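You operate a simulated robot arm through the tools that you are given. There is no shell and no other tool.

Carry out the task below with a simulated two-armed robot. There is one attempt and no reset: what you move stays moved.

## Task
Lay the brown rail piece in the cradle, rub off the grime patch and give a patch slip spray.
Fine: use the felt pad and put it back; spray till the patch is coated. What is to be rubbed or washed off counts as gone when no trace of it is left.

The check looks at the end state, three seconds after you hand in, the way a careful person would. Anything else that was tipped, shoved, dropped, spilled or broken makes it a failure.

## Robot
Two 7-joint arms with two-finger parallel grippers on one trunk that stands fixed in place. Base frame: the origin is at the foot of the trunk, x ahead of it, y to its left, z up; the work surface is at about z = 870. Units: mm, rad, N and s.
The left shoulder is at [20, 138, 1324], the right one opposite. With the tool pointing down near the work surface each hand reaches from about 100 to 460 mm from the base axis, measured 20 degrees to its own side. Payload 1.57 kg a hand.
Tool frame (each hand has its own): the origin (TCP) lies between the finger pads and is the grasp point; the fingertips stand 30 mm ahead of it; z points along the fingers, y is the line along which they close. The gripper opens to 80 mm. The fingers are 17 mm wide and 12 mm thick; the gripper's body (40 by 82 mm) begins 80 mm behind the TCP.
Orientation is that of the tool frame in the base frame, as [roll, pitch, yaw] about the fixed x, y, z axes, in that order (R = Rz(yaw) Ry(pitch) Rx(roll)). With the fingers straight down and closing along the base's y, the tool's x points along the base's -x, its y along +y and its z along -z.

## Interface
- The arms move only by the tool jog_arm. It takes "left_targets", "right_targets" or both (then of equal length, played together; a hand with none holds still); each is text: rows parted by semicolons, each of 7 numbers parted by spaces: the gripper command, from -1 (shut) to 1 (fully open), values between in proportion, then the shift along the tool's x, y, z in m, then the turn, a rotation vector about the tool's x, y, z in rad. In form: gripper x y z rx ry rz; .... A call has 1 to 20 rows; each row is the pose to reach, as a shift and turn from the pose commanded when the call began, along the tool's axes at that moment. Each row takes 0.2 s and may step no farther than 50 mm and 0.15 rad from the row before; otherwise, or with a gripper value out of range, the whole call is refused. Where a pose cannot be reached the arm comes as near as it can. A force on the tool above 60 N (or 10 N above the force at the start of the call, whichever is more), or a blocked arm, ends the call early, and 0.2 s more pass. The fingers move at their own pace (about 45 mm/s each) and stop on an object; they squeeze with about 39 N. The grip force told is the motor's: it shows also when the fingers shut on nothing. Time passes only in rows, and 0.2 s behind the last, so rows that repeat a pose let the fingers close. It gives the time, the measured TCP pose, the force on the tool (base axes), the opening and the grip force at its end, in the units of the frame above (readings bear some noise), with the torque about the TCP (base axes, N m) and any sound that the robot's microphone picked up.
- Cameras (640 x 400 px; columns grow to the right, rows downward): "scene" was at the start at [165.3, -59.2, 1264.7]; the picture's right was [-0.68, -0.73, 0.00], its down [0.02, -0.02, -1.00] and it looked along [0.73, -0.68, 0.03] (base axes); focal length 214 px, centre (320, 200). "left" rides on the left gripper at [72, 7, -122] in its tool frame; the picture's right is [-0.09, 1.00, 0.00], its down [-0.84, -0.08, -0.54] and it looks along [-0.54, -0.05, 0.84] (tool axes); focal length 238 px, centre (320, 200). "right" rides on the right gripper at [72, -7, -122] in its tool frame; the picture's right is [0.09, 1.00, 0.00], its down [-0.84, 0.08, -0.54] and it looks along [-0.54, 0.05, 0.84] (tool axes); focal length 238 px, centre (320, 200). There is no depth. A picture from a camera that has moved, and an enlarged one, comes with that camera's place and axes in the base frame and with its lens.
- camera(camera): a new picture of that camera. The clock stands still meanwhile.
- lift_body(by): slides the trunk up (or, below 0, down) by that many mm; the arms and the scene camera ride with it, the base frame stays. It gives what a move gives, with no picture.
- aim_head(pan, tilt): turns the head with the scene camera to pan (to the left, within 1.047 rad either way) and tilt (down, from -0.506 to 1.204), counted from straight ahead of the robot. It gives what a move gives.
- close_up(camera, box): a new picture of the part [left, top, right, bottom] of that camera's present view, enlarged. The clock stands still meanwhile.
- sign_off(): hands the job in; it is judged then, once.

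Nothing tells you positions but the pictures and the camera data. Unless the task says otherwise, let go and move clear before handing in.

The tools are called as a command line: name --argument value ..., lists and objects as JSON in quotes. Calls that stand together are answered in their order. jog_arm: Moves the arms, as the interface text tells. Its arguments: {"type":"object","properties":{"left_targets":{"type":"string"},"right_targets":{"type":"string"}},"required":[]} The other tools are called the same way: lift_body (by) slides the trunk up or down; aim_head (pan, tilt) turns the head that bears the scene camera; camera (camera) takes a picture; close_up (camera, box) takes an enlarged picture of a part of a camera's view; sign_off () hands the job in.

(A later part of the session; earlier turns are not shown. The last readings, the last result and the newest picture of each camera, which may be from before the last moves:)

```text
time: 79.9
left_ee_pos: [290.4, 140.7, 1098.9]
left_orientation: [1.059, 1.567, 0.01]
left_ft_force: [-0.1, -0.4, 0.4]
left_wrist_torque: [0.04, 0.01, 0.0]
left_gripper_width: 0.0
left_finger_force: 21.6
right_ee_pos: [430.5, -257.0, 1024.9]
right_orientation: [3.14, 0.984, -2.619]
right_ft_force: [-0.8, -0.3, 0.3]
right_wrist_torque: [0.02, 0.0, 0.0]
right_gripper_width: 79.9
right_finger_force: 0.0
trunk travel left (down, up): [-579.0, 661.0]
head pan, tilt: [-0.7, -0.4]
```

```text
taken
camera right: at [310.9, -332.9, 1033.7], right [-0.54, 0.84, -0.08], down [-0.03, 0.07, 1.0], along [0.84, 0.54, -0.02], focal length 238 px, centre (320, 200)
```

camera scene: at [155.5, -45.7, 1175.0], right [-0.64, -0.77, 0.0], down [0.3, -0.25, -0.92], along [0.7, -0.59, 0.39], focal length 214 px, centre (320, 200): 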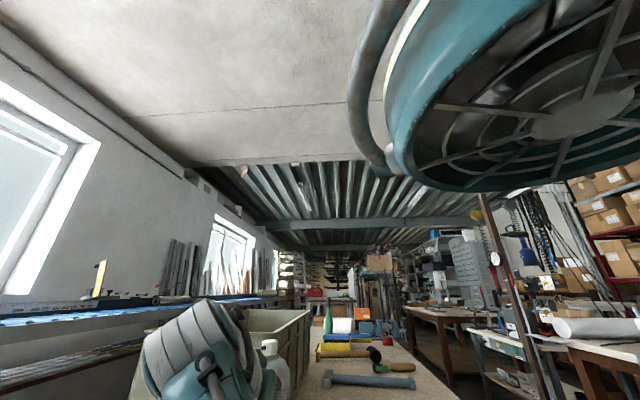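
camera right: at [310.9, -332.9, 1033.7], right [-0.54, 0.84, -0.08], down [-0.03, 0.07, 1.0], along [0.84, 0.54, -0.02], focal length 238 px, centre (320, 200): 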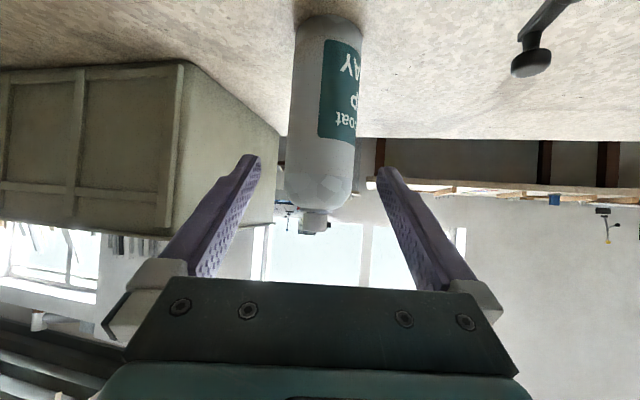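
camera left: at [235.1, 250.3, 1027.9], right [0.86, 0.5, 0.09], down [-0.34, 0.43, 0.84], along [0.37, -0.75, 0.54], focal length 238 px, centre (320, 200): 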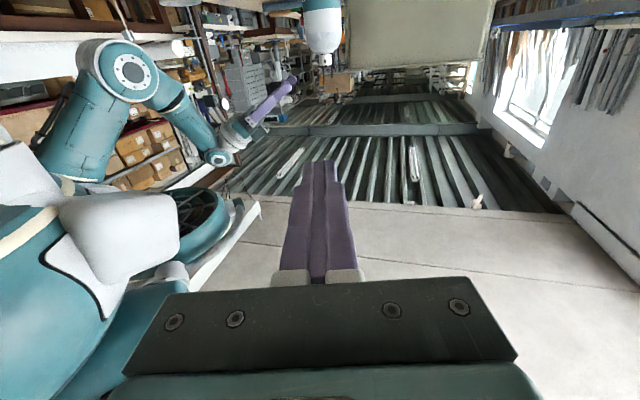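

Centred again. I advance 109 mm to straddle the can and then close.

jog_arm --right_targets "1 0 0 0.03 0 0 0; 1 0 0 0.06 0 0 0; 1 0 0 0.085 0 0 0; 1 0 0 0.1 0 0 0; 1 0 0 0.109 0 0 0; 1 0 0 0.109 0 0 0; -1 0 0 0.109 0 0 0; -1 0 0 0.109 0 0 0; -1 0 0 0.109 0 0 0; -1 0 0 0.109 0 0 0"

camera --camera "right"

close_up --camera "left" --box '[250, 0, 370, 100]'

```text
time: 82.1
left_ee_pos: [290.2, 140.5, 1100.4]
left_orientation: [1.183, 1.568, 0.132]
left_ft_force: [-0.3, 0.7, 0.1]
left_wrist_torque: [-0.01, 0.01, 0.02]
left_gripper_width: 0.1
left_finger_force: 21.5
right_ee_pos: [509.9, -211.0, 964.9]
right_orientation: [3.139, 0.985, -2.62]
right_ft_force: [0.3, 1.7, -0.3]
right_wrist_torque: [0.05, -0.07, 0.01]
right_gripper_width: 65.6
right_finger_force: 39.1
trunk travel left (down, up): [-579.0, 661.0]
head pan, tilt: [-0.7, -0.4]
```

```text
taken
camera right: at [390.4, -286.6, 973.7], right [-0.54, 0.84, -0.08], down [-0.03, 0.07, 1.0], along [0.84, 0.54, -0.02], focal length 238 px, centre (320, 200)
```

right: 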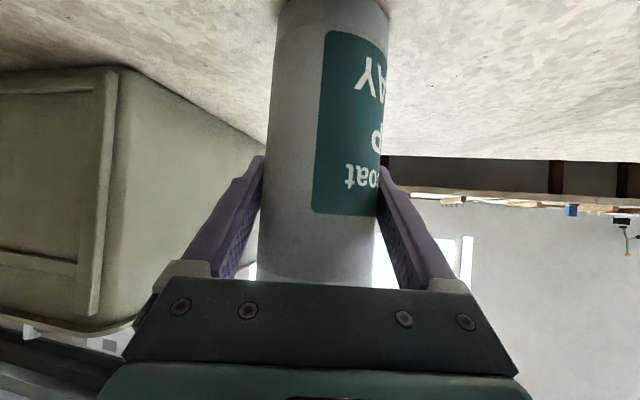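

```text
4.00 times, centred on (310, 50) of left
camera zoom: at [235.1, 250.7, 1028.0], right [0.86, 0.5, 0.09], down [-0.34, 0.43, 0.84], along [0.37, -0.75, 0.54], focal length 953 px, centre (360, 800)
```

zoom: 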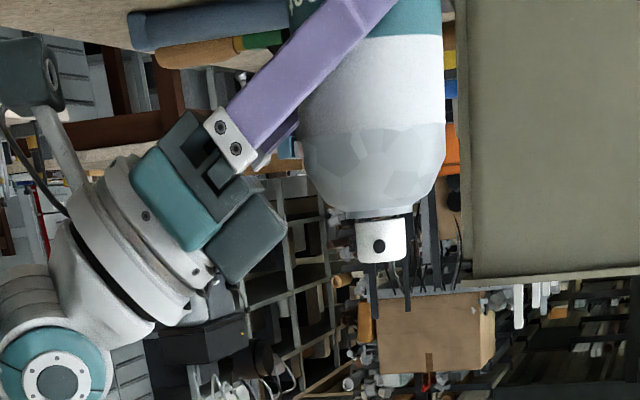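

The can is gripped again with the nozzle pointing sideways to the hand. I lift it 115 mm straight up.

jog_arm --right_targets "-1 -0.0167 0 -0.0111 0 0 0; -1 -0.0417 0 -0.0276 0 0 0; -1 -0.0688 0 -0.0456 0 0 0; -1 -0.0958 0 -0.0636 0 0 0; -1 -0.0958 0 -0.0636 0 0 0"

camera --camera "left"

```text
time: 83.3
left_ee_pos: [289.2, 141.5, 1099.8]
left_orientation: [1.13, 1.568, 0.079]
left_ft_force: [-0.3, -0.1, 1.2]
left_wrist_torque: [0.02, 0.01, 0.03]
left_gripper_width: 0.2
left_finger_force: 22.0
right_ee_pos: [509.3, -210.4, 1080.7]
right_orientation: [3.137, 0.982, -2.622]
right_ft_force: [-0.1, -0.7, -3.7]
right_wrist_torque: [-0.03, 0.01, 0.01]
right_gripper_width: 65.3
right_finger_force: 38.8
trunk travel left (down, up): [-579.0, 661.0]
head pan, tilt: [-0.7, -0.4]
```

```text
taken
camera left: at [234.7, 250.5, 1027.8], right [0.86, 0.5, 0.09], down [-0.34, 0.43, 0.84], along [0.38, -0.75, 0.54], focal length 238 px, centre (320, 200)
```

left: 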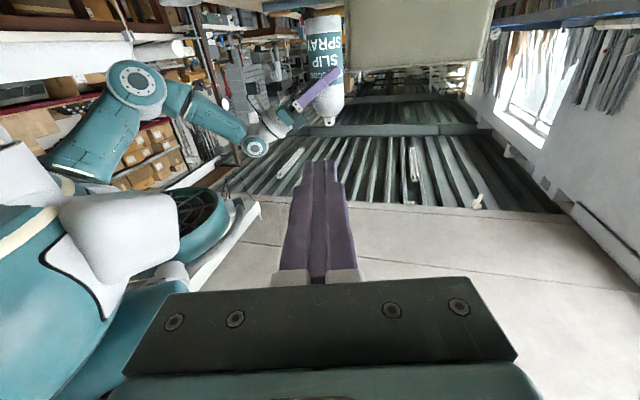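

Lifted cleanly. Now I roll the can over (cap toward the left hand, nozzle down) while moving it toward the spot above the rail.

jog_arm --right_targets "-1 0.0082 -0.0083 -0.009 0.0835 -0.0059 -0.1158; -1 0.0165 -0.0166 -0.0181 0.1671 -0.0117 -0.2317; -1 0.0247 -0.0249 -0.0271 0.2506 -0.0176 -0.3475; -1 0.033 -0.0332 -0.0361 0.3342 -0.0234 -0.4633; -1 0.0412 -0.0415 -0.0452 0.4177 -0.0293 -0.5791; -1 0.0495 -0.0497 -0.0542 0.5013 -0.0351 -0.695"

camera --camera "left"

camera --camera "right"

```text
time: 84.7
left_ee_pos: [290.5, 140.8, 1099.0]
left_orientation: [1.139, 1.568, 0.091]
left_ft_force: [0.0, 0.8, -0.4]
left_wrist_torque: [-0.01, 0.01, -0.02]
left_gripper_width: 0.0
left_finger_force: 21.7
right_ee_pos: [470.9, -290.3, 1068.8]
right_orientation: [-1.978, 0.606, -1.761]
right_ft_force: [0.6, -0.3, -3.7]
right_wrist_torque: [0.05, 0.0, -0.01]
right_gripper_width: 65.2
right_finger_force: 38.8
trunk travel left (down, up): [-579.0, 661.0]
head pan, tilt: [-0.7, -0.4]
```

```text
taken
camera left: at [234.7, 250.6, 1027.9], right [0.86, 0.5, 0.09], down [-0.34, 0.43, 0.84], along [0.38, -0.75, 0.54], focal length 238 px, centre (320, 200)
```

left: 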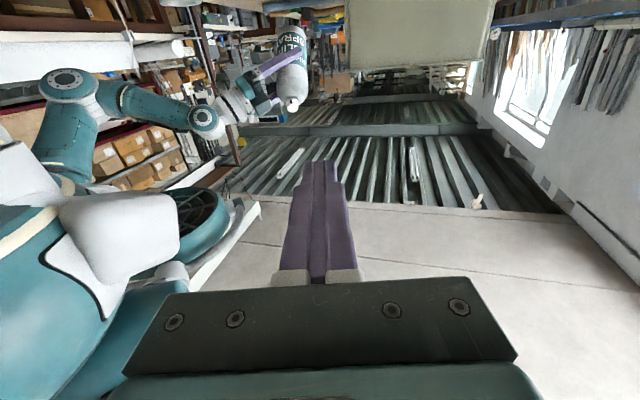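

```text
taken
camera right: at [346.7, -358.1, 1073.5], right [-0.3, 0.51, -0.8], down [-0.4, 0.7, 0.59], along [0.86, 0.5, 0.0], focal length 238 px, centre (320, 200)
```

right: 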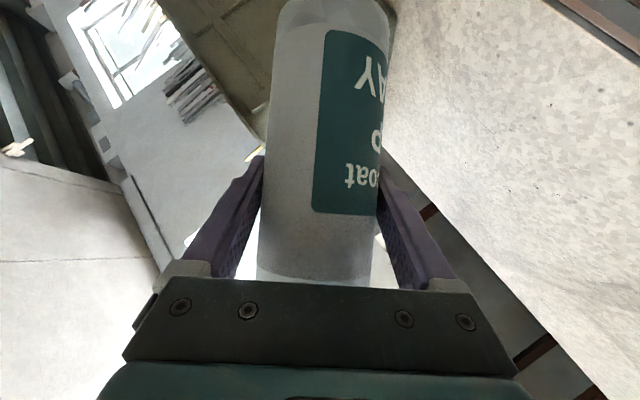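

Halfway rolled with everything clear. I continue the remaining roll and travel.

jog_arm --right_targets "-1 0.0125 -0.0046 -0.006 0.0835 -0.0059 -0.1158; -1 0.0251 -0.0091 -0.012 0.1671 -0.0117 -0.2317; -1 0.0376 -0.0137 -0.0179 0.2506 -0.0176 -0.3475; -1 0.0502 -0.0182 -0.0239 0.3342 -0.0234 -0.4633; -1 0.0627 -0.0228 -0.0299 0.4177 -0.0293 -0.5791; -1 0.0627 -0.0228 -0.0299 0.4177 -0.0293 -0.5791"

camera --camera "left"

camera --camera "right"

aim_head --pan -0.6 --tilt 0.3

camera --camera "scene"

```text
time: 86.1
left_ee_pos: [290.2, 140.5, 1099.1]
left_orientation: [1.183, 1.57, 0.132]
left_ft_force: [-0.7, 0.1, 0.4]
left_wrist_torque: [-0.02, 0.02, -0.01]
left_gripper_width: 0.2
left_finger_force: 21.5
right_ee_pos: [439.4, -355.1, 1060.1]
right_orientation: [-1.506, 0.042, -1.633]
right_ft_force: [0.2, 0.2, -3.8]
right_wrist_torque: [0.06, 0.06, 0.01]
right_gripper_width: 65.5
right_finger_force: 39.1
trunk travel left (down, up): [-579.0, 661.0]
head pan, tilt: [-0.7, -0.4]
```

```text
taken
camera left: at [234.8, 250.6, 1027.9], right [0.86, 0.5, 0.09], down [-0.34, 0.43, 0.84], along [0.37, -0.75, 0.54], focal length 238 px, centre (320, 200)
```

left: 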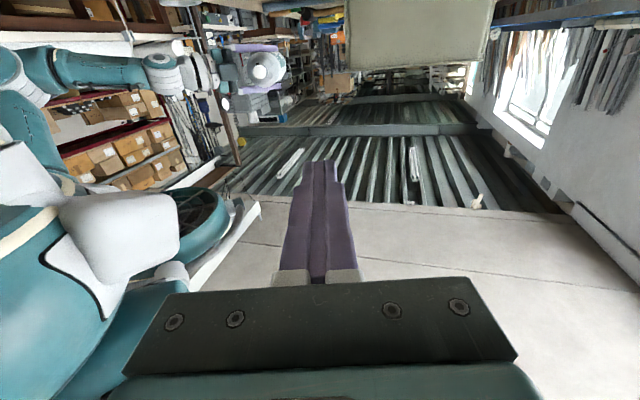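

```text
taken
camera right: at [313.1, -420.1, 1055.8], right [0.06, -0.05, -1.0], down [-0.48, 0.87, -0.08], along [0.87, 0.49, 0.03], focal length 238 px, centre (320, 200)
```

right: 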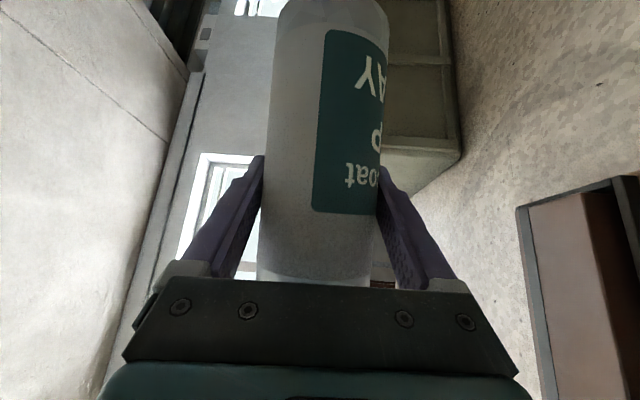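

```text
time: 87.2
left_ee_pos: [288.7, 140.6, 1099.6]
left_orientation: [1.184, 1.57, 0.137]
left_ft_force: [-0.9, 0.5, -0.1]
left_wrist_torque: [0.0, -0.01, -0.01]
left_gripper_width: 0.1
left_finger_force: 21.3
right_ee_pos: [439.7, -355.7, 1060.4]
right_orientation: [-1.506, 0.044, -1.633]
right_ft_force: [-0.1, 0.2, -3.6]
right_wrist_torque: [0.08, 0.04, 0.01]
right_gripper_width: 65.4
right_finger_force: 39.0
trunk travel left (down, up): [-579.0, 661.0]
head pan, tilt: [-0.6, 0.3]
```

```text
taken
camera scene: at [176.5, -51.2, 1114.3], right [-0.56, -0.83, 0.0], down [-0.24, 0.17, -0.96], along [0.79, -0.54, -0.3], focal length 214 px, centre (320, 200)
```

scene: 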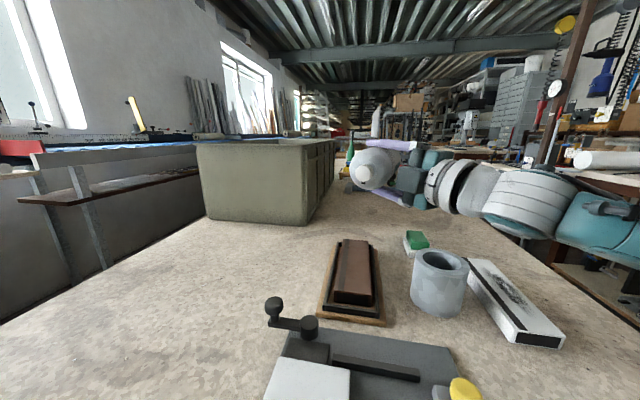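

The can now lies horizontally above the rail, cap toward me. I zoom in to check the cap and the nozzle's direction.

close_up --camera "scene" --box '[330, 120, 450, 230]'

close_up --camera "left" --box '[210, 20, 320, 120]'

```text
3.64 times, centred on (390, 175) of scene
camera zoom: at [176.5, -51.2, 1114.3], right [-0.56, -0.83, 0.0], down [-0.24, 0.17, -0.96], along [0.79, -0.54, -0.3], focal length 780 px, centre (66, 291)
```

zoom: 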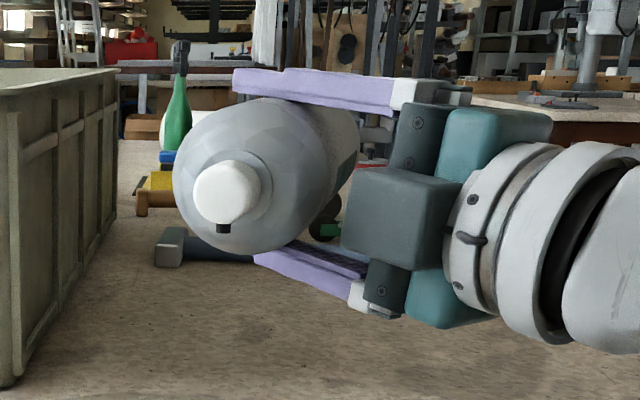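

```text
4.00 times, centred on (265, 70) of left
camera zoom: at [234.8, 250.6, 1027.9], right [0.86, 0.5, 0.09], down [-0.34, 0.43, 0.84], along [0.37, -0.75, 0.54], focal length 953 px, centre (540, 720)
```

zoom: 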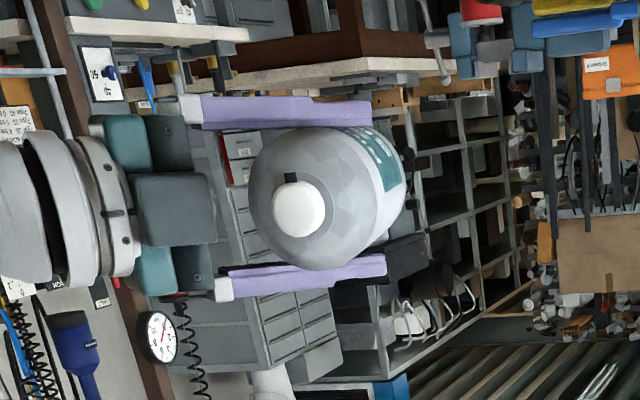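

The nozzle hole points straight down over the rubbed area. I lower the can to ~120 mm above the rail and bring the left hand (fingers shut) partway toward the cap.

jog_arm --right_targets "-1 0.0006 0.0145 -0.001 0 0 0; -1 0.0013 0.0289 -0.0019 0 0 0; -1 0.0013 0.0289 -0.0019 0 0 0; -1 0.0013 0.0289 -0.0019 0 0 0; -1 0.0013 0.0289 -0.0019 0 0 0; -1 0.0013 0.0289 -0.0019 0 0 0" --left_targets "-1 0.0068 -0.012 0.0396 0.029 0.0232 0.002; -1 0.0135 -0.024 0.0791 0.0581 0.0464 0.0041; -1 0.0203 -0.036 0.1187 0.0871 0.0697 0.0061; -1 0.0271 -0.048 0.1582 0.1162 0.0929 0.0081; -1 0.0338 -0.06 0.1978 0.1452 0.1161 0.0102; -1 0.0406 -0.0721 0.2373 0.1743 0.1393 0.0122"

camera --camera "scene"

camera --camera "left"

```text
time: 88.6
left_ee_pos: [346.0, -100.0, 1058.7]
left_orientation: [3.119, 1.432, 1.893]
left_ft_force: [-0.7, 0.2, 0.3]
left_wrist_torque: [0.0, -0.02, -0.02]
left_gripper_width: 0.2
left_finger_force: 20.8
right_ee_pos: [438.6, -355.8, 1030.5]
right_orientation: [-1.508, 0.043, -1.63]
right_ft_force: [0.2, -0.3, -4.0]
right_wrist_torque: [0.02, 0.0, -0.01]
right_gripper_width: 65.2
right_finger_force: 39.1
trunk travel left (down, up): [-579.0, 661.0]
head pan, tilt: [-0.6, 0.3]
```

```text
taken
camera scene: at [176.6, -51.4, 1114.3], right [-0.56, -0.83, 0.0], down [-0.24, 0.17, -0.96], along [0.79, -0.54, -0.3], focal length 214 px, centre (320, 200)
```

scene: 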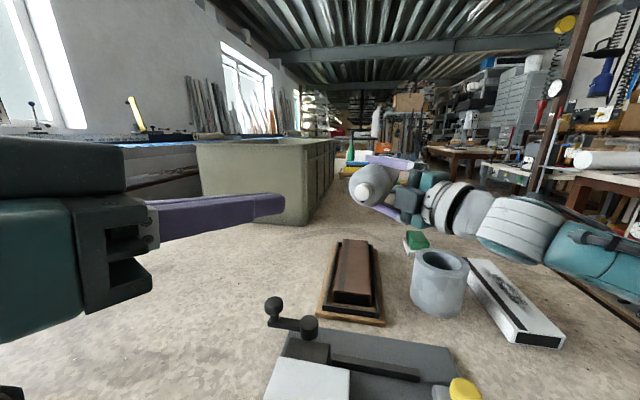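

```text
taken
camera left: at [307.7, 26.0, 1004.1], right [0.94, 0.33, 0.09], down [-0.22, 0.37, 0.9], along [0.26, -0.87, 0.42], focal length 238 px, centre (320, 200)
```

left: 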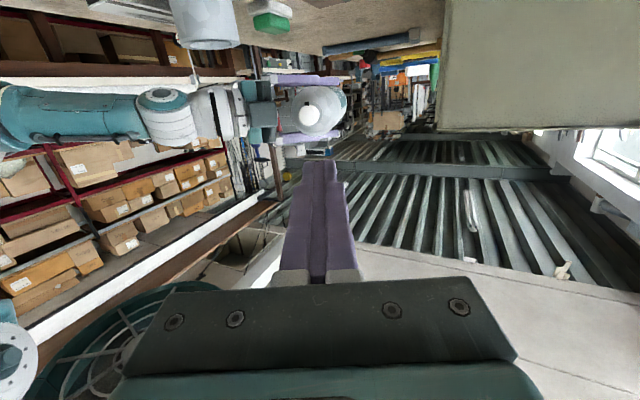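

The left hand is at (346, −100) and the cap is where predicted. I zoom to fine-tune before the final approach.

close_up --camera "left" --box '[260, 70, 380, 190]'

close_up --camera "scene" --box '[230, 130, 430, 260]'

```text
3.33 times, centred on (320, 130) of left
camera zoom: at [307.7, 26.0, 1004.1], right [0.94, 0.33, 0.09], down [-0.22, 0.37, 0.9], along [0.26, -0.87, 0.42], focal length 794 px, centre (320, 433)
```

zoom: 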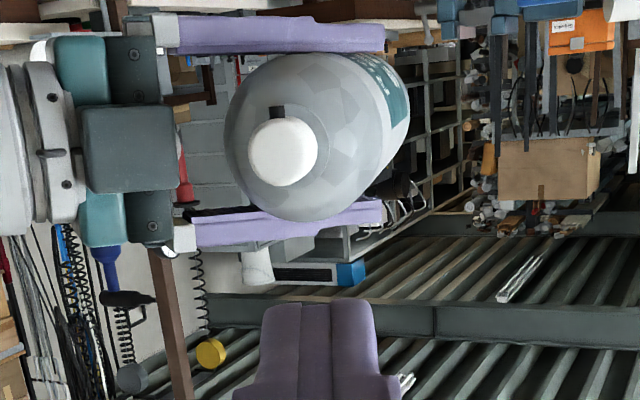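

```text
3.08 times, centred on (330, 195) of scene
camera zoom: at [176.6, -51.4, 1114.3], right [-0.56, -0.83, 0.0], down [-0.24, 0.17, -0.96], along [0.79, -0.54, -0.3], focal length 660 px, centre (289, 215)
```

zoom: 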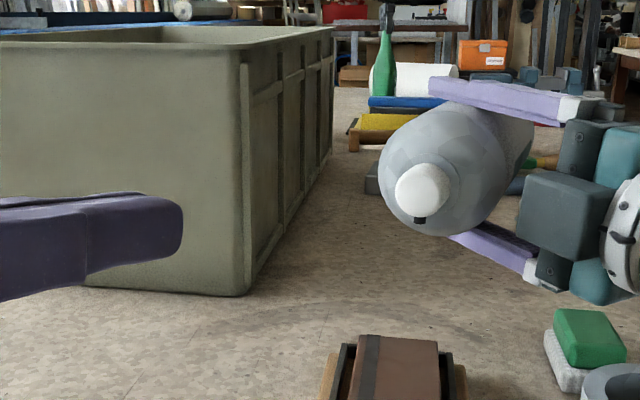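

The cap is at about (394, −274, 1031). I bring the shut left fingertips to 15 mm in front of it.

jog_arm --left_targets "-1 0.0005 -0.0036 0.0344 0 0 0; -1 0.0009 -0.0073 0.0687 0 0 0; -1 0.0014 -0.0109 0.1031 0 0 0; -1 0.0018 -0.0145 0.1374 0 0 0; -1 0.0018 -0.0145 0.1374 0 0 0"

camera --camera "left"

camera --camera "scene"

close_up --camera "left" --box '[260, 100, 380, 220]'

```text
time: 89.8
left_ee_pos: [378.9, -232.0, 1038.7]
left_orientation: [3.125, 1.429, 1.901]
left_ft_force: [0.2, 0.3, -0.3]
left_wrist_torque: [0.0, 0.0, -0.03]
left_gripper_width: 0.0
left_finger_force: 21.0
right_ee_pos: [439.4, -354.5, 1031.1]
right_orientation: [-1.506, 0.044, -1.63]
right_ft_force: [0.0, -1.2, -2.3]
right_wrist_torque: [0.07, 0.03, 0.0]
right_gripper_width: 65.2
right_finger_force: 38.9
trunk travel left (down, up): [-579.0, 661.0]
head pan, tilt: [-0.6, 0.3]
```

```text
taken
camera left: at [339.9, -106.0, 984.7], right [0.94, 0.33, 0.09], down [-0.22, 0.37, 0.9], along [0.26, -0.87, 0.42], focal length 238 px, centre (320, 200)
```

left: 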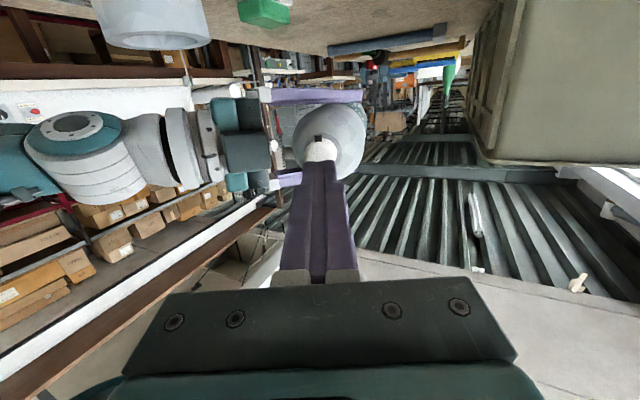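

```text
taken
camera scene: at [176.5, -51.2, 1114.2], right [-0.56, -0.83, 0.0], down [-0.24, 0.17, -0.96], along [0.79, -0.54, -0.3], focal length 214 px, centre (320, 200)
```

scene: 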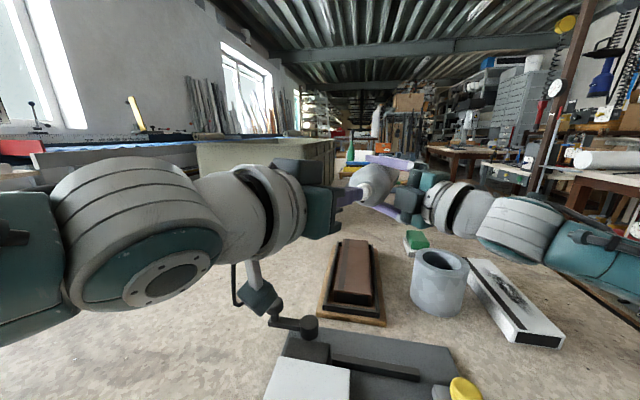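

```text
3.33 times, centred on (320, 160) of left
camera zoom: at [339.9, -106.0, 984.7], right [0.94, 0.33, 0.09], down [-0.22, 0.37, 0.9], along [0.26, -0.87, 0.42], focal length 794 px, centre (320, 333)
```

zoom: 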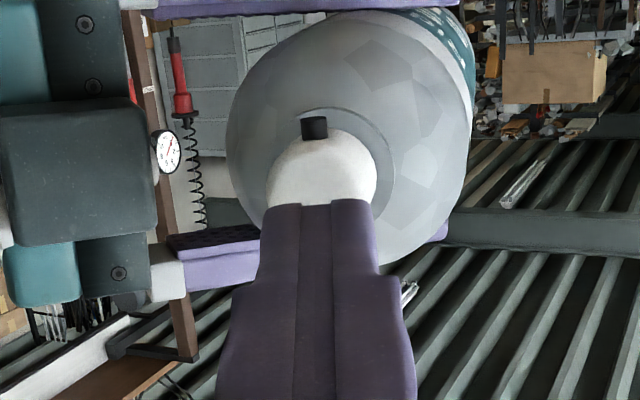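

The fingertips line up sideways with the cap but sit ~5 mm high. I lower them 6 mm and close to ~3 mm from the cap.

jog_arm --left_targets "-1 0.006 0 0.003 0 0 0; -1 0.006 0 0.009 0 0 0; -1 0.006 0 0.009 0 0 0"

close_up --camera "left" --box '[260, 100, 380, 220]'

close_up --camera "scene" --box '[310, 140, 430, 330]'

```text
time: 90.6
left_ee_pos: [380.1, -240.7, 1030.9]
left_orientation: [3.126, 1.431, 1.904]
left_ft_force: [-0.1, -0.3, -0.9]
left_wrist_torque: [0.01, -0.01, 0.02]
left_gripper_width: 0.0
left_finger_force: 21.5
right_ee_pos: [437.9, -354.2, 1031.7]
right_orientation: [-1.508, 0.046, -1.631]
right_ft_force: [0.6, 0.6, -3.7]
right_wrist_torque: [0.04, 0.06, 0.02]
right_gripper_width: 65.3
right_finger_force: 39.0
trunk travel left (down, up): [-579.0, 661.0]
head pan, tilt: [-0.6, 0.3]
```

```text
3.33 times, centred on (320, 160) of left
camera zoom: at [342.9, -113.6, 977.2], right [0.94, 0.33, 0.09], down [-0.22, 0.37, 0.9], along [0.26, -0.87, 0.42], focal length 794 px, centre (320, 333)
```

zoom: 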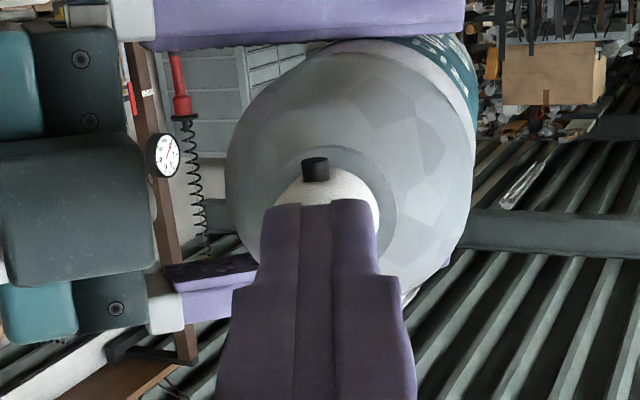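

```text
2.11 times, centred on (370, 235) of scene
camera zoom: at [176.5, -51.2, 1114.2], right [-0.56, -0.83, 0.0], down [-0.24, 0.17, -0.96], along [0.79, -0.54, -0.3], focal length 452 px, centre (215, 126)
```

zoom: 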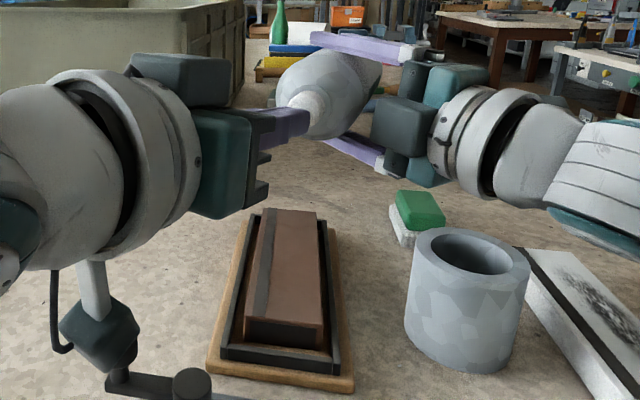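

Aligned. Now I press gently in small steps, watching force and sound.

jog_arm --left_targets "-1 0 0 0.002 0 0 0; -1 0 0 0.004 0 0 0; -1 0 0 0.005 0 0 0"

```text
time: 91.4
left_ee_pos: [383.5, -245.4, 1030.4]
left_orientation: [3.126, 1.431, 1.902]
left_ft_force: [0.2, 0.6, 0.1]
left_wrist_torque: [-0.03, 0.01, -0.01]
left_gripper_width: 0.2
left_finger_force: 21.6
right_ee_pos: [439.1, -356.4, 1030.4]
right_orientation: [-1.505, 0.044, -1.632]
right_ft_force: [-0.1, -1.2, -3.6]
right_wrist_torque: [0.05, 0.04, -0.02]
right_gripper_width: 65.2
right_finger_force: 39.2
trunk travel left (down, up): [-579.0, 661.0]
head pan, tilt: [-0.6, 0.3]
```

jog_arm --left_targets "-1 0 0 0.0015 0 0 0; -1 0 0 0.003 0 0 0"

```text
time: 92.0
left_ee_pos: [385.0, -247.8, 1029.7]
left_orientation: [3.121, 1.431, 1.901]
left_ft_force: [-1.1, 2.8, 1.4]
left_wrist_torque: [-0.03, -0.01, 0.05]
left_gripper_width: 0.1
left_finger_force: 21.0
right_ee_pos: [439.0, -355.3, 1031.0]
right_orientation: [-1.507, 0.044, -1.632]
right_ft_force: [-0.1, -3.0, -4.0]
right_wrist_torque: [-0.02, 0.01, 0.06]
right_gripper_width: 65.4
right_finger_force: 38.3
trunk travel left (down, up): [-579.0, 661.0]
head pan, tilt: [-0.6, 0.3]
heard: click
```

Contact at ~3 N and a click was heard. I look whether spray is coming out.

close_up --camera "scene" --box '[310, 140, 430, 330]'

close_up --camera "left" --box '[260, 100, 380, 220]'

```text
2.11 times, centred on (370, 235) of scene
camera zoom: at [176.5, -51.2, 1114.2], right [-0.56, -0.83, 0.0], down [-0.24, 0.17, -0.96], along [0.79, -0.54, -0.3], focal length 452 px, centre (215, 126)
```

zoom: 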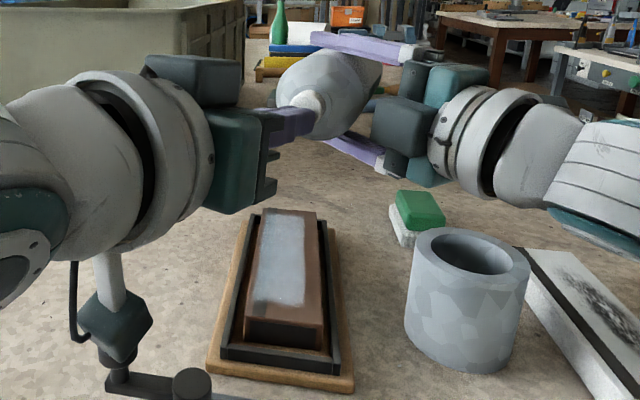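

```text
3.33 times, centred on (320, 160) of left
camera zoom: at [346.3, -121.9, 975.5], right [0.94, 0.33, 0.09], down [-0.22, 0.37, 0.9], along [0.26, -0.87, 0.42], focal length 794 px, centre (320, 333)
```

zoom: 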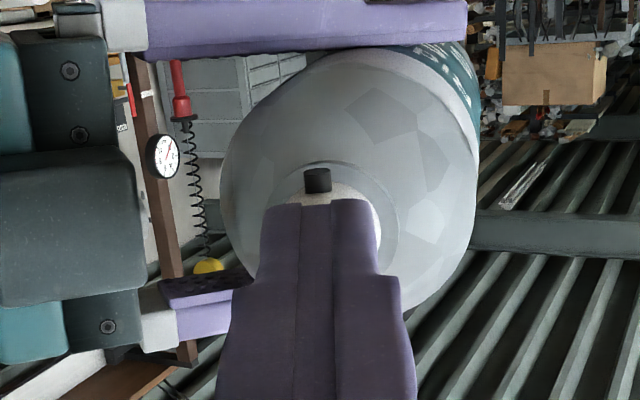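

It sprays: a pale coat has appeared on the rail. The clock stands still while I look, so I zoom in on the coating.

close_up --camera "scene" --box '[345, 230, 405, 325]'

```text
4.21 times, centred on (375, 278) of scene
camera zoom: at [176.5, -51.2, 1114.2], right [-0.56, -0.83, 0.0], down [-0.24, 0.17, -0.96], along [0.79, -0.54, -0.3], focal length 903 px, centre (88, -126)
```

zoom: 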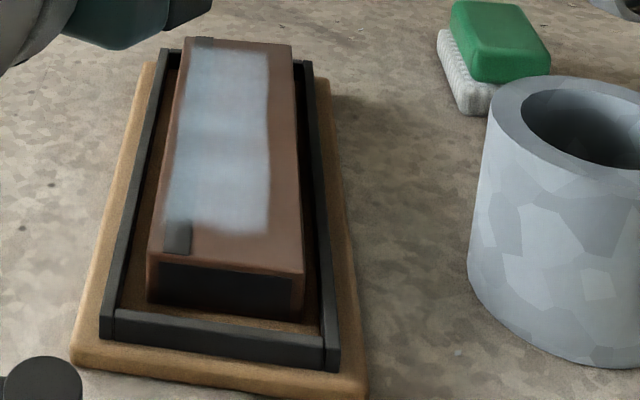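

close_up --camera "scene" --box '[358, 235, 400, 295]'

camera --camera "right"

```text
6.67 times, centred on (379, 265) of scene
camera zoom: at [176.5, -51.2, 1114.2], right [-0.56, -0.83, 0.0], down [-0.24, 0.17, -0.96], along [0.79, -0.54, -0.3], focal length 1430 px, centre (-73, -233)
```

zoom: 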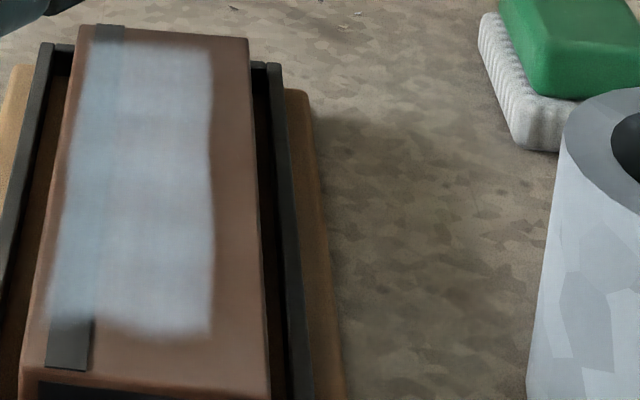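

```text
taken
camera right: at [313.2, -420.2, 1026.8], right [0.06, -0.05, -1.0], down [-0.48, 0.87, -0.07], along [0.87, 0.49, 0.03], focal length 238 px, centre (320, 200)
```

right: 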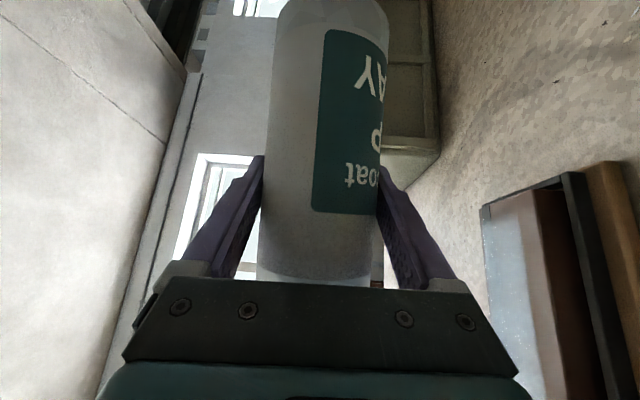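

The coat is a translucent rectangle on the rail's top; it may need more spray to be fully coated. I hold the press for a further 0.6 s and compare.

jog_arm --left_targets "-1 0 0 0 0 0 0; -1 0 0 0 0 0 0"

close_up --camera "scene" --box '[358, 235, 400, 295]'

close_up --camera "scene" --box '[310, 140, 430, 330]'

```text
time: 92.6
left_ee_pos: [384.9, -248.5, 1028.8]
left_orientation: [3.125, 1.43, 1.903]
left_ft_force: [-1.5, 2.7, -0.7]
left_wrist_torque: [0.0, -0.03, 0.05]
left_gripper_width: 0.0
left_finger_force: 21.4
right_ee_pos: [439.1, -355.7, 1031.1]
right_orientation: [-1.505, 0.044, -1.631]
right_ft_force: [1.4, -2.5, -2.9]
right_wrist_torque: [-0.01, 0.03, -0.01]
right_gripper_width: 65.5
right_finger_force: 39.1
trunk travel left (down, up): [-579.0, 661.0]
head pan, tilt: [-0.6, 0.3]
```

```text
6.67 times, centred on (379, 265) of scene
camera zoom: at [176.5, -51.2, 1114.2], right [-0.56, -0.83, 0.0], down [-0.24, 0.17, -0.96], along [0.79, -0.54, -0.3], focal length 1430 px, centre (-73, -233)
```

zoom: 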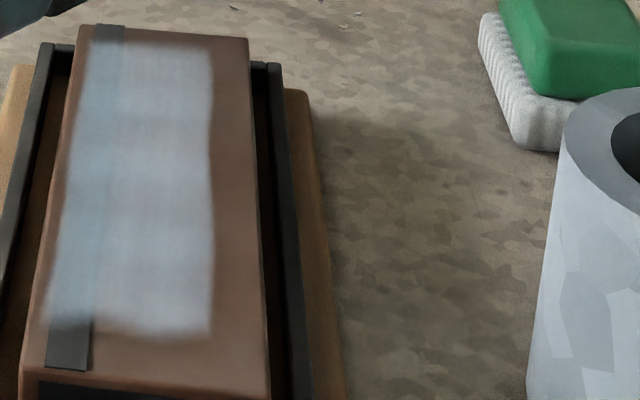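

```text
2.11 times, centred on (370, 235) of scene
camera zoom: at [176.5, -51.2, 1114.2], right [-0.56, -0.83, 0.0], down [-0.24, 0.17, -0.96], along [0.79, -0.54, -0.3], focal length 452 px, centre (215, 126)
```

zoom: 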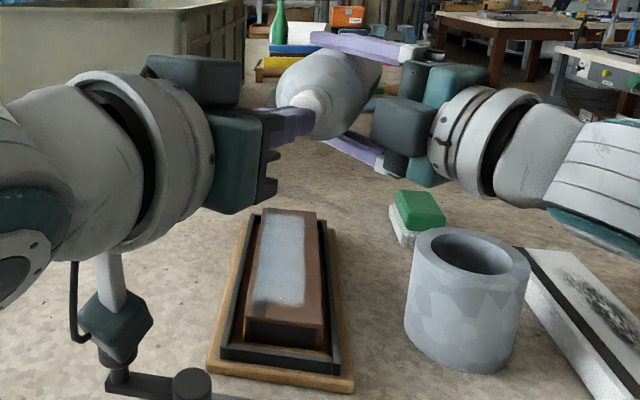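

The coat looks about the same. I press 1 mm deeper and hold another second to see whether it still builds up.

jog_arm --left_targets "-1 0 0 0.001 0 0 0; -1 0 0 0.001 0 0 0; -1 0 0 0.001 0 0 0; -1 0 0 0.001 0 0 0"

close_up --camera "scene" --box '[358, 235, 400, 295]'

```text
time: 93.6
left_ee_pos: [384.7, -248.9, 1029.1]
left_orientation: [3.123, 1.43, 1.903]
left_ft_force: [-3.2, 3.8, -0.4]
left_wrist_torque: [-0.01, 0.0, 0.02]
left_gripper_width: 0.0
left_finger_force: 21.0
right_ee_pos: [438.4, -356.4, 1031.1]
right_orientation: [-1.509, 0.042, -1.632]
right_ft_force: [2.1, -4.0, -3.0]
right_wrist_torque: [0.02, 0.0, -0.05]
right_gripper_width: 65.4
right_finger_force: 38.9
trunk travel left (down, up): [-579.0, 661.0]
head pan, tilt: [-0.6, 0.3]
```

```text
6.67 times, centred on (379, 265) of scene
camera zoom: at [176.5, -51.2, 1114.2], right [-0.56, -0.83, 0.0], down [-0.24, 0.17, -0.96], along [0.79, -0.54, -0.3], focal length 1430 px, centre (-73, -233)
```

zoom: 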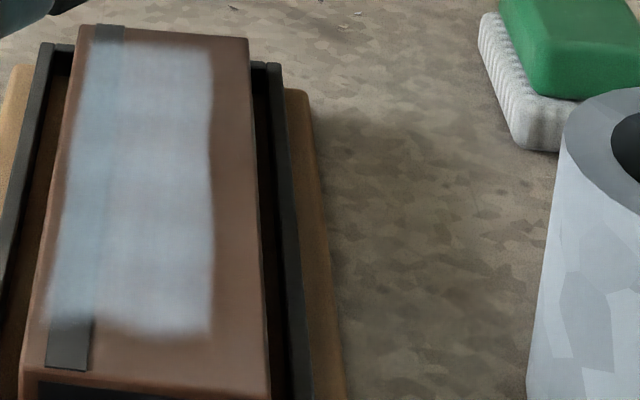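

No further build-up where it is aimed. To make sure the whole patch is covered, I release, shift both hands ~17 mm toward the rail's right/near side, and press once more.

jog_arm --right_targets "-1 0 0 0 0 0 0; -1 0.003 -0.0005 -0.0048 0 0 0; -1 0.0059 -0.0009 -0.0096 0 0 0; -1 0.0089 -0.0014 -0.0144 0 0 0; -1 0.0089 -0.0014 -0.0144 0 0 0" --left_targets "-1 0 0 -0.009 0 0 0; -1 -0.0001 -0.0056 -0.0082 0 0 0; -1 -0.0002 -0.0112 -0.0074 0 0 0; -1 -0.0003 -0.0168 -0.0066 0 0 0; -1 -0.0003 -0.0168 -0.0066 0 0 0"

close_up --camera "left" --box '[260, 100, 380, 220]'

close_up --camera "scene" --box '[345, 230, 405, 325]'

```text
time: 94.8
left_ee_pos: [365.7, -248.5, 1030.3]
left_orientation: [3.122, 1.432, 1.899]
left_ft_force: [-0.6, -0.2, 0.0]
left_wrist_torque: [0.02, -0.01, 0.01]
left_gripper_width: 0.0
left_finger_force: 21.0
right_ee_pos: [423.4, -363.9, 1031.6]
right_orientation: [-1.506, 0.043, -1.63]
right_ft_force: [-0.6, 0.8, -4.1]
right_wrist_torque: [0.04, -0.01, -0.02]
right_gripper_width: 65.2
right_finger_force: 38.8
trunk travel left (down, up): [-579.0, 661.0]
head pan, tilt: [-0.6, 0.3]
```

```text
3.33 times, centred on (320, 160) of left
camera zoom: at [328.0, -122.8, 976.9], right [0.94, 0.33, 0.09], down [-0.22, 0.37, 0.9], along [0.26, -0.87, 0.42], focal length 794 px, centre (320, 333)
```

zoom: 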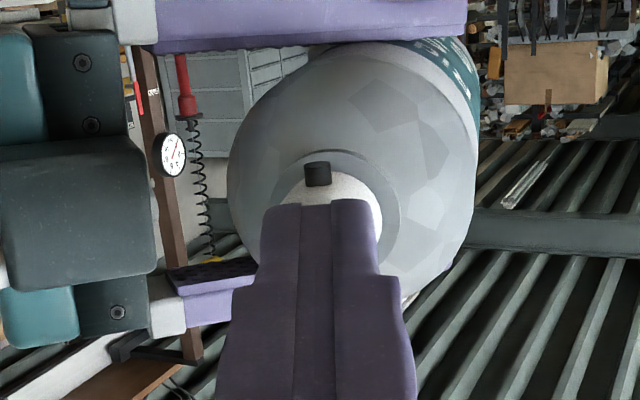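

```text
4.21 times, centred on (375, 278) of scene
camera zoom: at [176.5, -51.2, 1114.2], right [-0.56, -0.83, 0.0], down [-0.24, 0.17, -0.96], along [0.79, -0.54, -0.3], focal length 903 px, centre (88, -126)
```

zoom: 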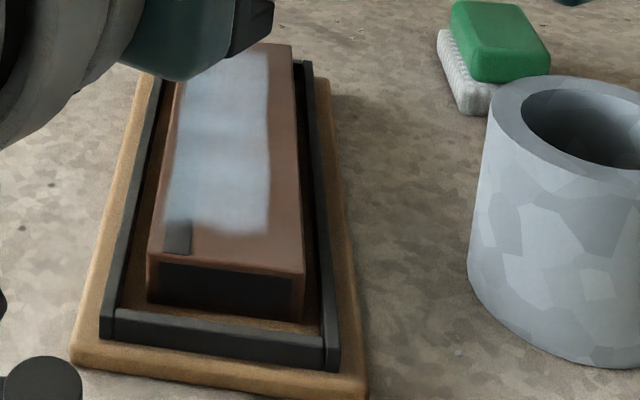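

Both hands are shifted. I press again for under a second and look.

jog_arm --left_targets "-1 0 0 0.005 0 0 0; -1 0 0 0.009 0 0 0; -1 0 0 0.0105 0 0 0; -1 0 0 0.0105 0 0 0"

close_up --camera "scene" --box '[345, 230, 405, 325]'

```text
time: 95.8
left_ee_pos: [369.8, -258.3, 1028.4]
left_orientation: [3.121, 1.43, 1.9]
left_ft_force: [-3.8, 8.1, 1.0]
left_wrist_torque: [-0.05, -0.05, 0.04]
left_gripper_width: 0.0
left_finger_force: 21.3
right_ee_pos: [424.5, -364.1, 1030.7]
right_orientation: [-1.507, 0.044, -1.634]
right_ft_force: [3.6, -7.7, -4.7]
right_wrist_torque: [0.03, 0.04, 0.01]
right_gripper_width: 65.3
right_finger_force: 39.3
trunk travel left (down, up): [-579.0, 661.0]
head pan, tilt: [-0.6, 0.3]
heard: click
```

```text
4.21 times, centred on (375, 278) of scene
camera zoom: at [176.6, -51.2, 1114.2], right [-0.56, -0.83, 0.0], down [-0.24, 0.17, -0.96], along [0.79, -0.54, -0.3], focal length 903 px, centre (88, -126)
```

zoom: 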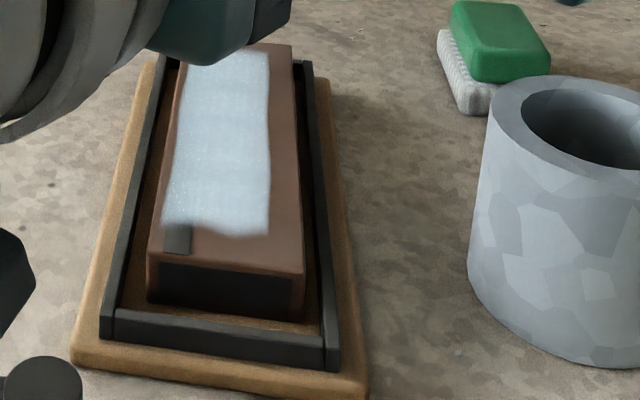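

The same rectangle turned much whiter — so that rectangle is the patch and each click gives one dose. I release and press again to see whether it gets fully opaque.

jog_arm --left_targets "-1 0 0 -0.005 0 0 0; -1 0 0 -0.009 0 0 0; -1 0 0 -0.009 0 0 0; -1 0 0 -0.004 0 0 0; -1 0 0 -0.001 0 0 0; -1 0 0 0 0 0 0; -1 0 0 0 0 0 0"

close_up --camera "scene" --box '[345, 230, 405, 325]'

```text
time: 97.4
left_ee_pos: [370.0, -257.8, 1028.6]
left_orientation: [3.125, 1.431, 1.902]
left_ft_force: [-3.6, 7.9, 1.7]
left_wrist_torque: [-0.02, -0.05, 0.1]
left_gripper_width: 0.0
left_finger_force: 20.3
right_ee_pos: [424.2, -363.5, 1031.0]
right_orientation: [-1.505, 0.043, -1.633]
right_ft_force: [3.5, -8.2, -4.9]
right_wrist_torque: [-0.05, 0.0, 0.05]
right_gripper_width: 65.1
right_finger_force: 39.5
trunk travel left (down, up): [-579.0, 661.0]
head pan, tilt: [-0.6, 0.3]
heard: click
```

```text
4.21 times, centred on (375, 278) of scene
camera zoom: at [176.6, -51.2, 1114.2], right [-0.56, -0.83, 0.0], down [-0.24, 0.17, -0.96], along [0.79, -0.54, -0.3], focal length 903 px, centre (88, -126)
```

zoom: 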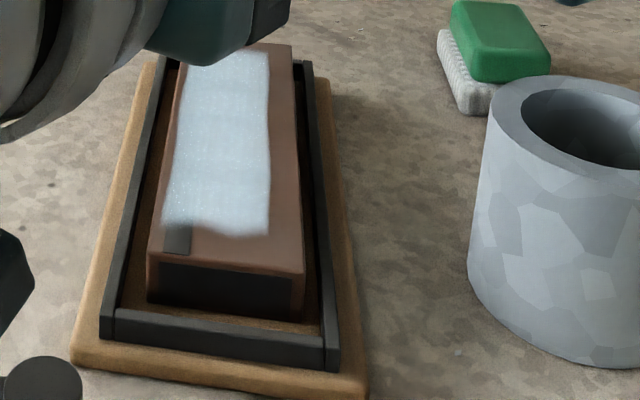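

close_up --camera "scene" --box '[358, 235, 400, 295]'

jog_arm --left_targets "-1 0 0 -0.005 0 0 0; -1 0 0 -0.009 0 0 0; -1 0 0 -0.009 0 0 0; -1 0 0 -0.004 0 0 0; -1 0 0 -0.001 0 0 0; -1 0 0 0 0 0 0; -1 0 0 0 0 0 0"

close_up --camera "scene" --box '[358, 235, 400, 295]'

```text
6.67 times, centred on (379, 265) of scene
camera zoom: at [176.6, -51.2, 1114.2], right [-0.56, -0.83, 0.0], down [-0.24, 0.17, -0.96], along [0.79, -0.54, -0.3], focal length 1430 px, centre (-73, -233)
```

zoom: 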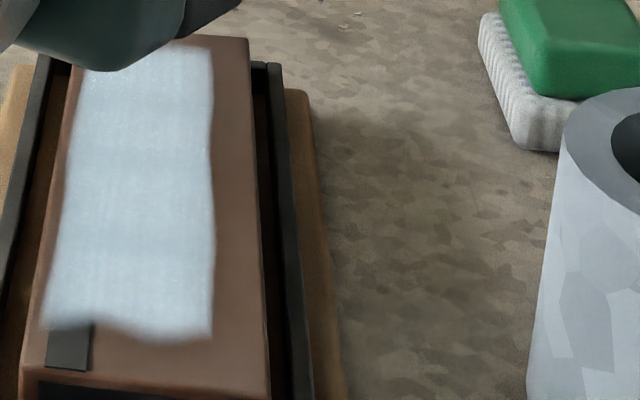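

```text
time: 99.0
left_ee_pos: [370.6, -258.5, 1029.0]
left_orientation: [3.124, 1.431, 1.905]
left_ft_force: [-2.7, 7.3, 1.7]
left_wrist_torque: [-0.05, -0.07, 0.07]
left_gripper_width: 0.0
left_finger_force: 21.4
right_ee_pos: [424.5, -364.2, 1030.5]
right_orientation: [-1.507, 0.044, -1.636]
right_ft_force: [3.1, -8.1, -4.9]
right_wrist_torque: [-0.08, -0.03, 0.05]
right_gripper_width: 65.2
right_finger_force: 38.7
trunk travel left (down, up): [-579.0, 661.0]
head pan, tilt: [-0.6, 0.3]
heard: click
```

```text
6.67 times, centred on (379, 265) of scene
camera zoom: at [176.6, -51.2, 1114.2], right [-0.56, -0.83, 0.0], down [-0.24, 0.17, -0.96], along [0.79, -0.54, -0.3], focal length 1430 px, centre (-73, -233)
```

zoom: 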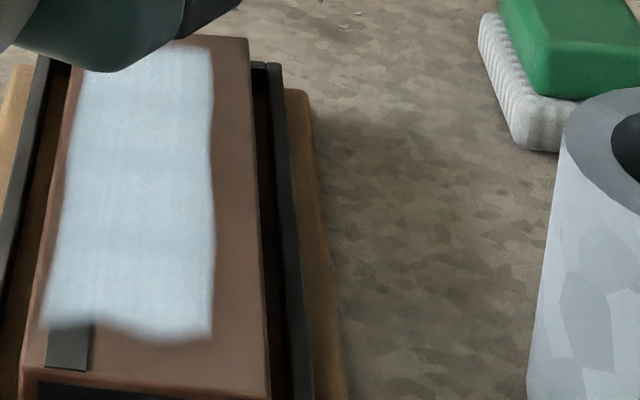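

Third and fourth doses made no difference, so the patch is fully coated. I draw the left hand back clear of the can.

jog_arm --left_targets "-1 0 0 -0.01 0 0 0; -1 0 0 -0.05 0 0 0; -1 -0.002 0.01 -0.09 0 0 0; -1 -0.0045 0.02 -0.125 0 0 0; -1 -0.0068 0.0312 -0.1598 0 0 0; -1 -0.0079 0.036 -0.2012 0 0 0; -1 -0.009 0.0407 -0.2426 0 0 0; -1 -0.01 0.0455 -0.284 0 0 0; -1 -0.0111 0.0502 -0.3254 0 0 0; -1 -0.0122 0.055 -0.3668 0 0 0; -1 -0.0133 0.0597 -0.4082 0 0 0"

camera --camera "scene"

camera --camera "left"

```text
time: 101.4
left_ee_pos: [287.6, 141.3, 1098.8]
left_orientation: [3.133, 1.432, 1.908]
left_ft_force: [-1.0, 0.4, -0.6]
left_wrist_torque: [0.04, 0.03, -0.02]
left_gripper_width: 0.0
left_finger_force: 21.2
right_ee_pos: [424.5, -362.4, 1031.2]
right_orientation: [-1.506, 0.044, -1.632]
right_ft_force: [-0.2, -0.9, -4.0]
right_wrist_torque: [0.04, 0.03, 0.02]
right_gripper_width: 65.1
right_finger_force: 38.8
trunk travel left (down, up): [-579.0, 661.0]
head pan, tilt: [-0.6, 0.3]
```

```text
taken
camera scene: at [176.5, -51.1, 1114.2], right [-0.56, -0.83, 0.0], down [-0.24, 0.17, -0.96], along [0.79, -0.54, -0.3], focal length 214 px, centre (320, 200)
```

scene: 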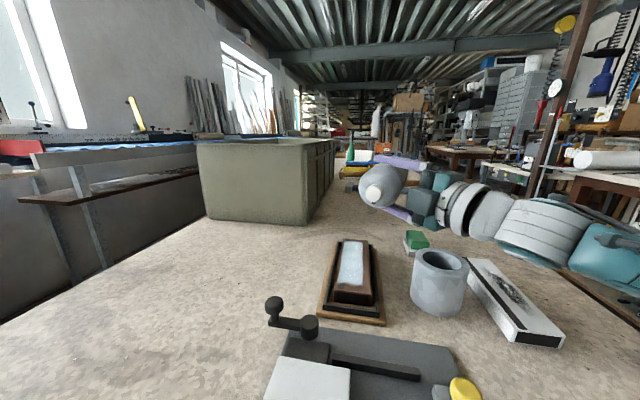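

```text
taken
camera left: at [250.1, 266.8, 1044.3], right [0.94, 0.33, 0.09], down [-0.22, 0.37, 0.9], along [0.26, -0.87, 0.42], focal length 238 px, centre (320, 200)
```

left: 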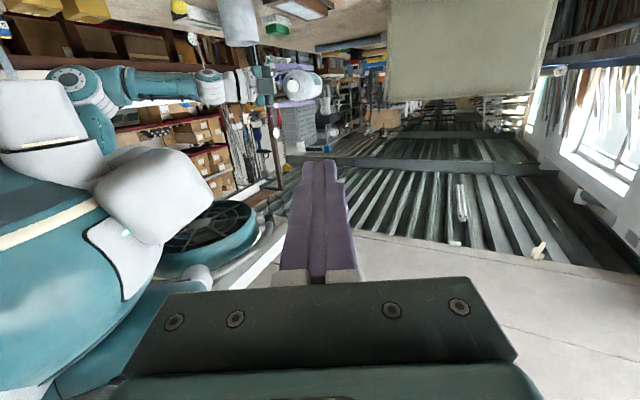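

close_up --camera "scene" --box '[310, 230, 400, 330]'

```text
4.00 times, centred on (355, 280) of scene
camera zoom: at [176.5, -51.1, 1114.2], right [-0.56, -0.83, 0.0], down [-0.24, 0.17, -0.96], along [0.79, -0.54, -0.3], focal length 858 px, centre (180, -120)
```

zoom: 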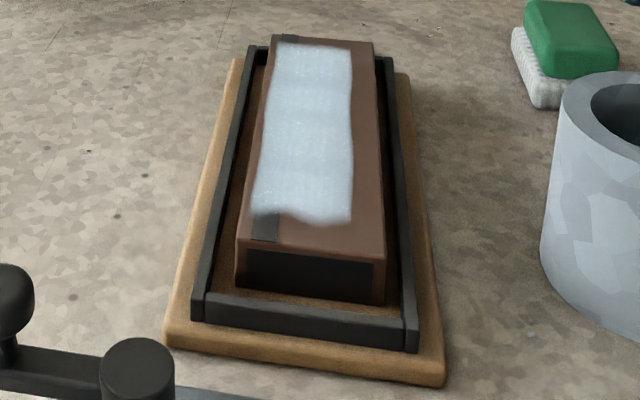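

The patch is evenly coated and the rail sits in the cradle. Now I reverse the roll to bring the can upright again over the free bench at (510, −211).

jog_arm --right_targets "-1 -0.0018 -0.0399 0.0027 0 0 0; -1 -0.016 -0.0396 0.0096 -0.0835 0.0059 0.1158; -1 -0.0303 -0.0393 0.0164 -0.1671 0.0117 0.2317; -1 -0.0445 -0.039 0.0233 -0.2506 0.0176 0.3475; -1 -0.0587 -0.0387 0.0302 -0.3342 0.0234 0.4633; -1 -0.0729 -0.0384 0.0371 -0.4177 0.0293 0.5791; -1 -0.0872 -0.0382 0.0439 -0.5013 0.0351 0.695"

camera --camera "scene"

```text
time: 103.0
left_ee_pos: [288.8, 139.5, 1096.9]
left_orientation: [3.125, 1.43, 1.901]
left_ft_force: [-0.2, -0.4, -0.2]
left_wrist_torque: [-0.03, 0.02, 0.02]
left_gripper_width: 0.0
left_finger_force: 21.5
right_ee_pos: [470.7, -281.6, 1076.1]
right_orientation: [-2.111, 0.708, -1.837]
right_ft_force: [0.3, 0.0, -3.3]
right_wrist_torque: [0.02, 0.0, 0.0]
right_gripper_width: 65.5
right_finger_force: 38.8
trunk travel left (down, up): [-579.0, 661.0]
head pan, tilt: [-0.6, 0.3]
```

```text
taken
camera scene: at [176.6, -51.3, 1114.2], right [-0.56, -0.83, 0.0], down [-0.24, 0.17, -0.96], along [0.79, -0.54, -0.3], focal length 214 px, centre (320, 200)
```

scene: 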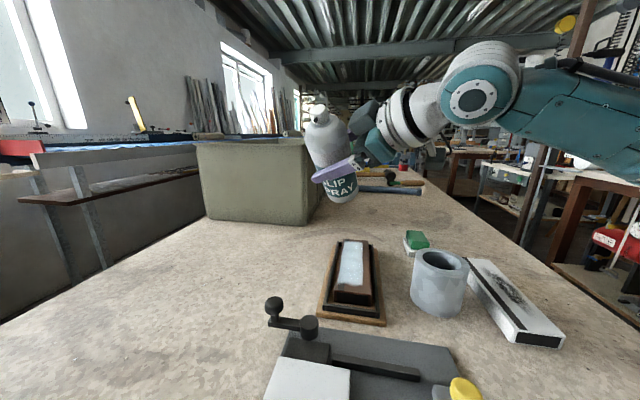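

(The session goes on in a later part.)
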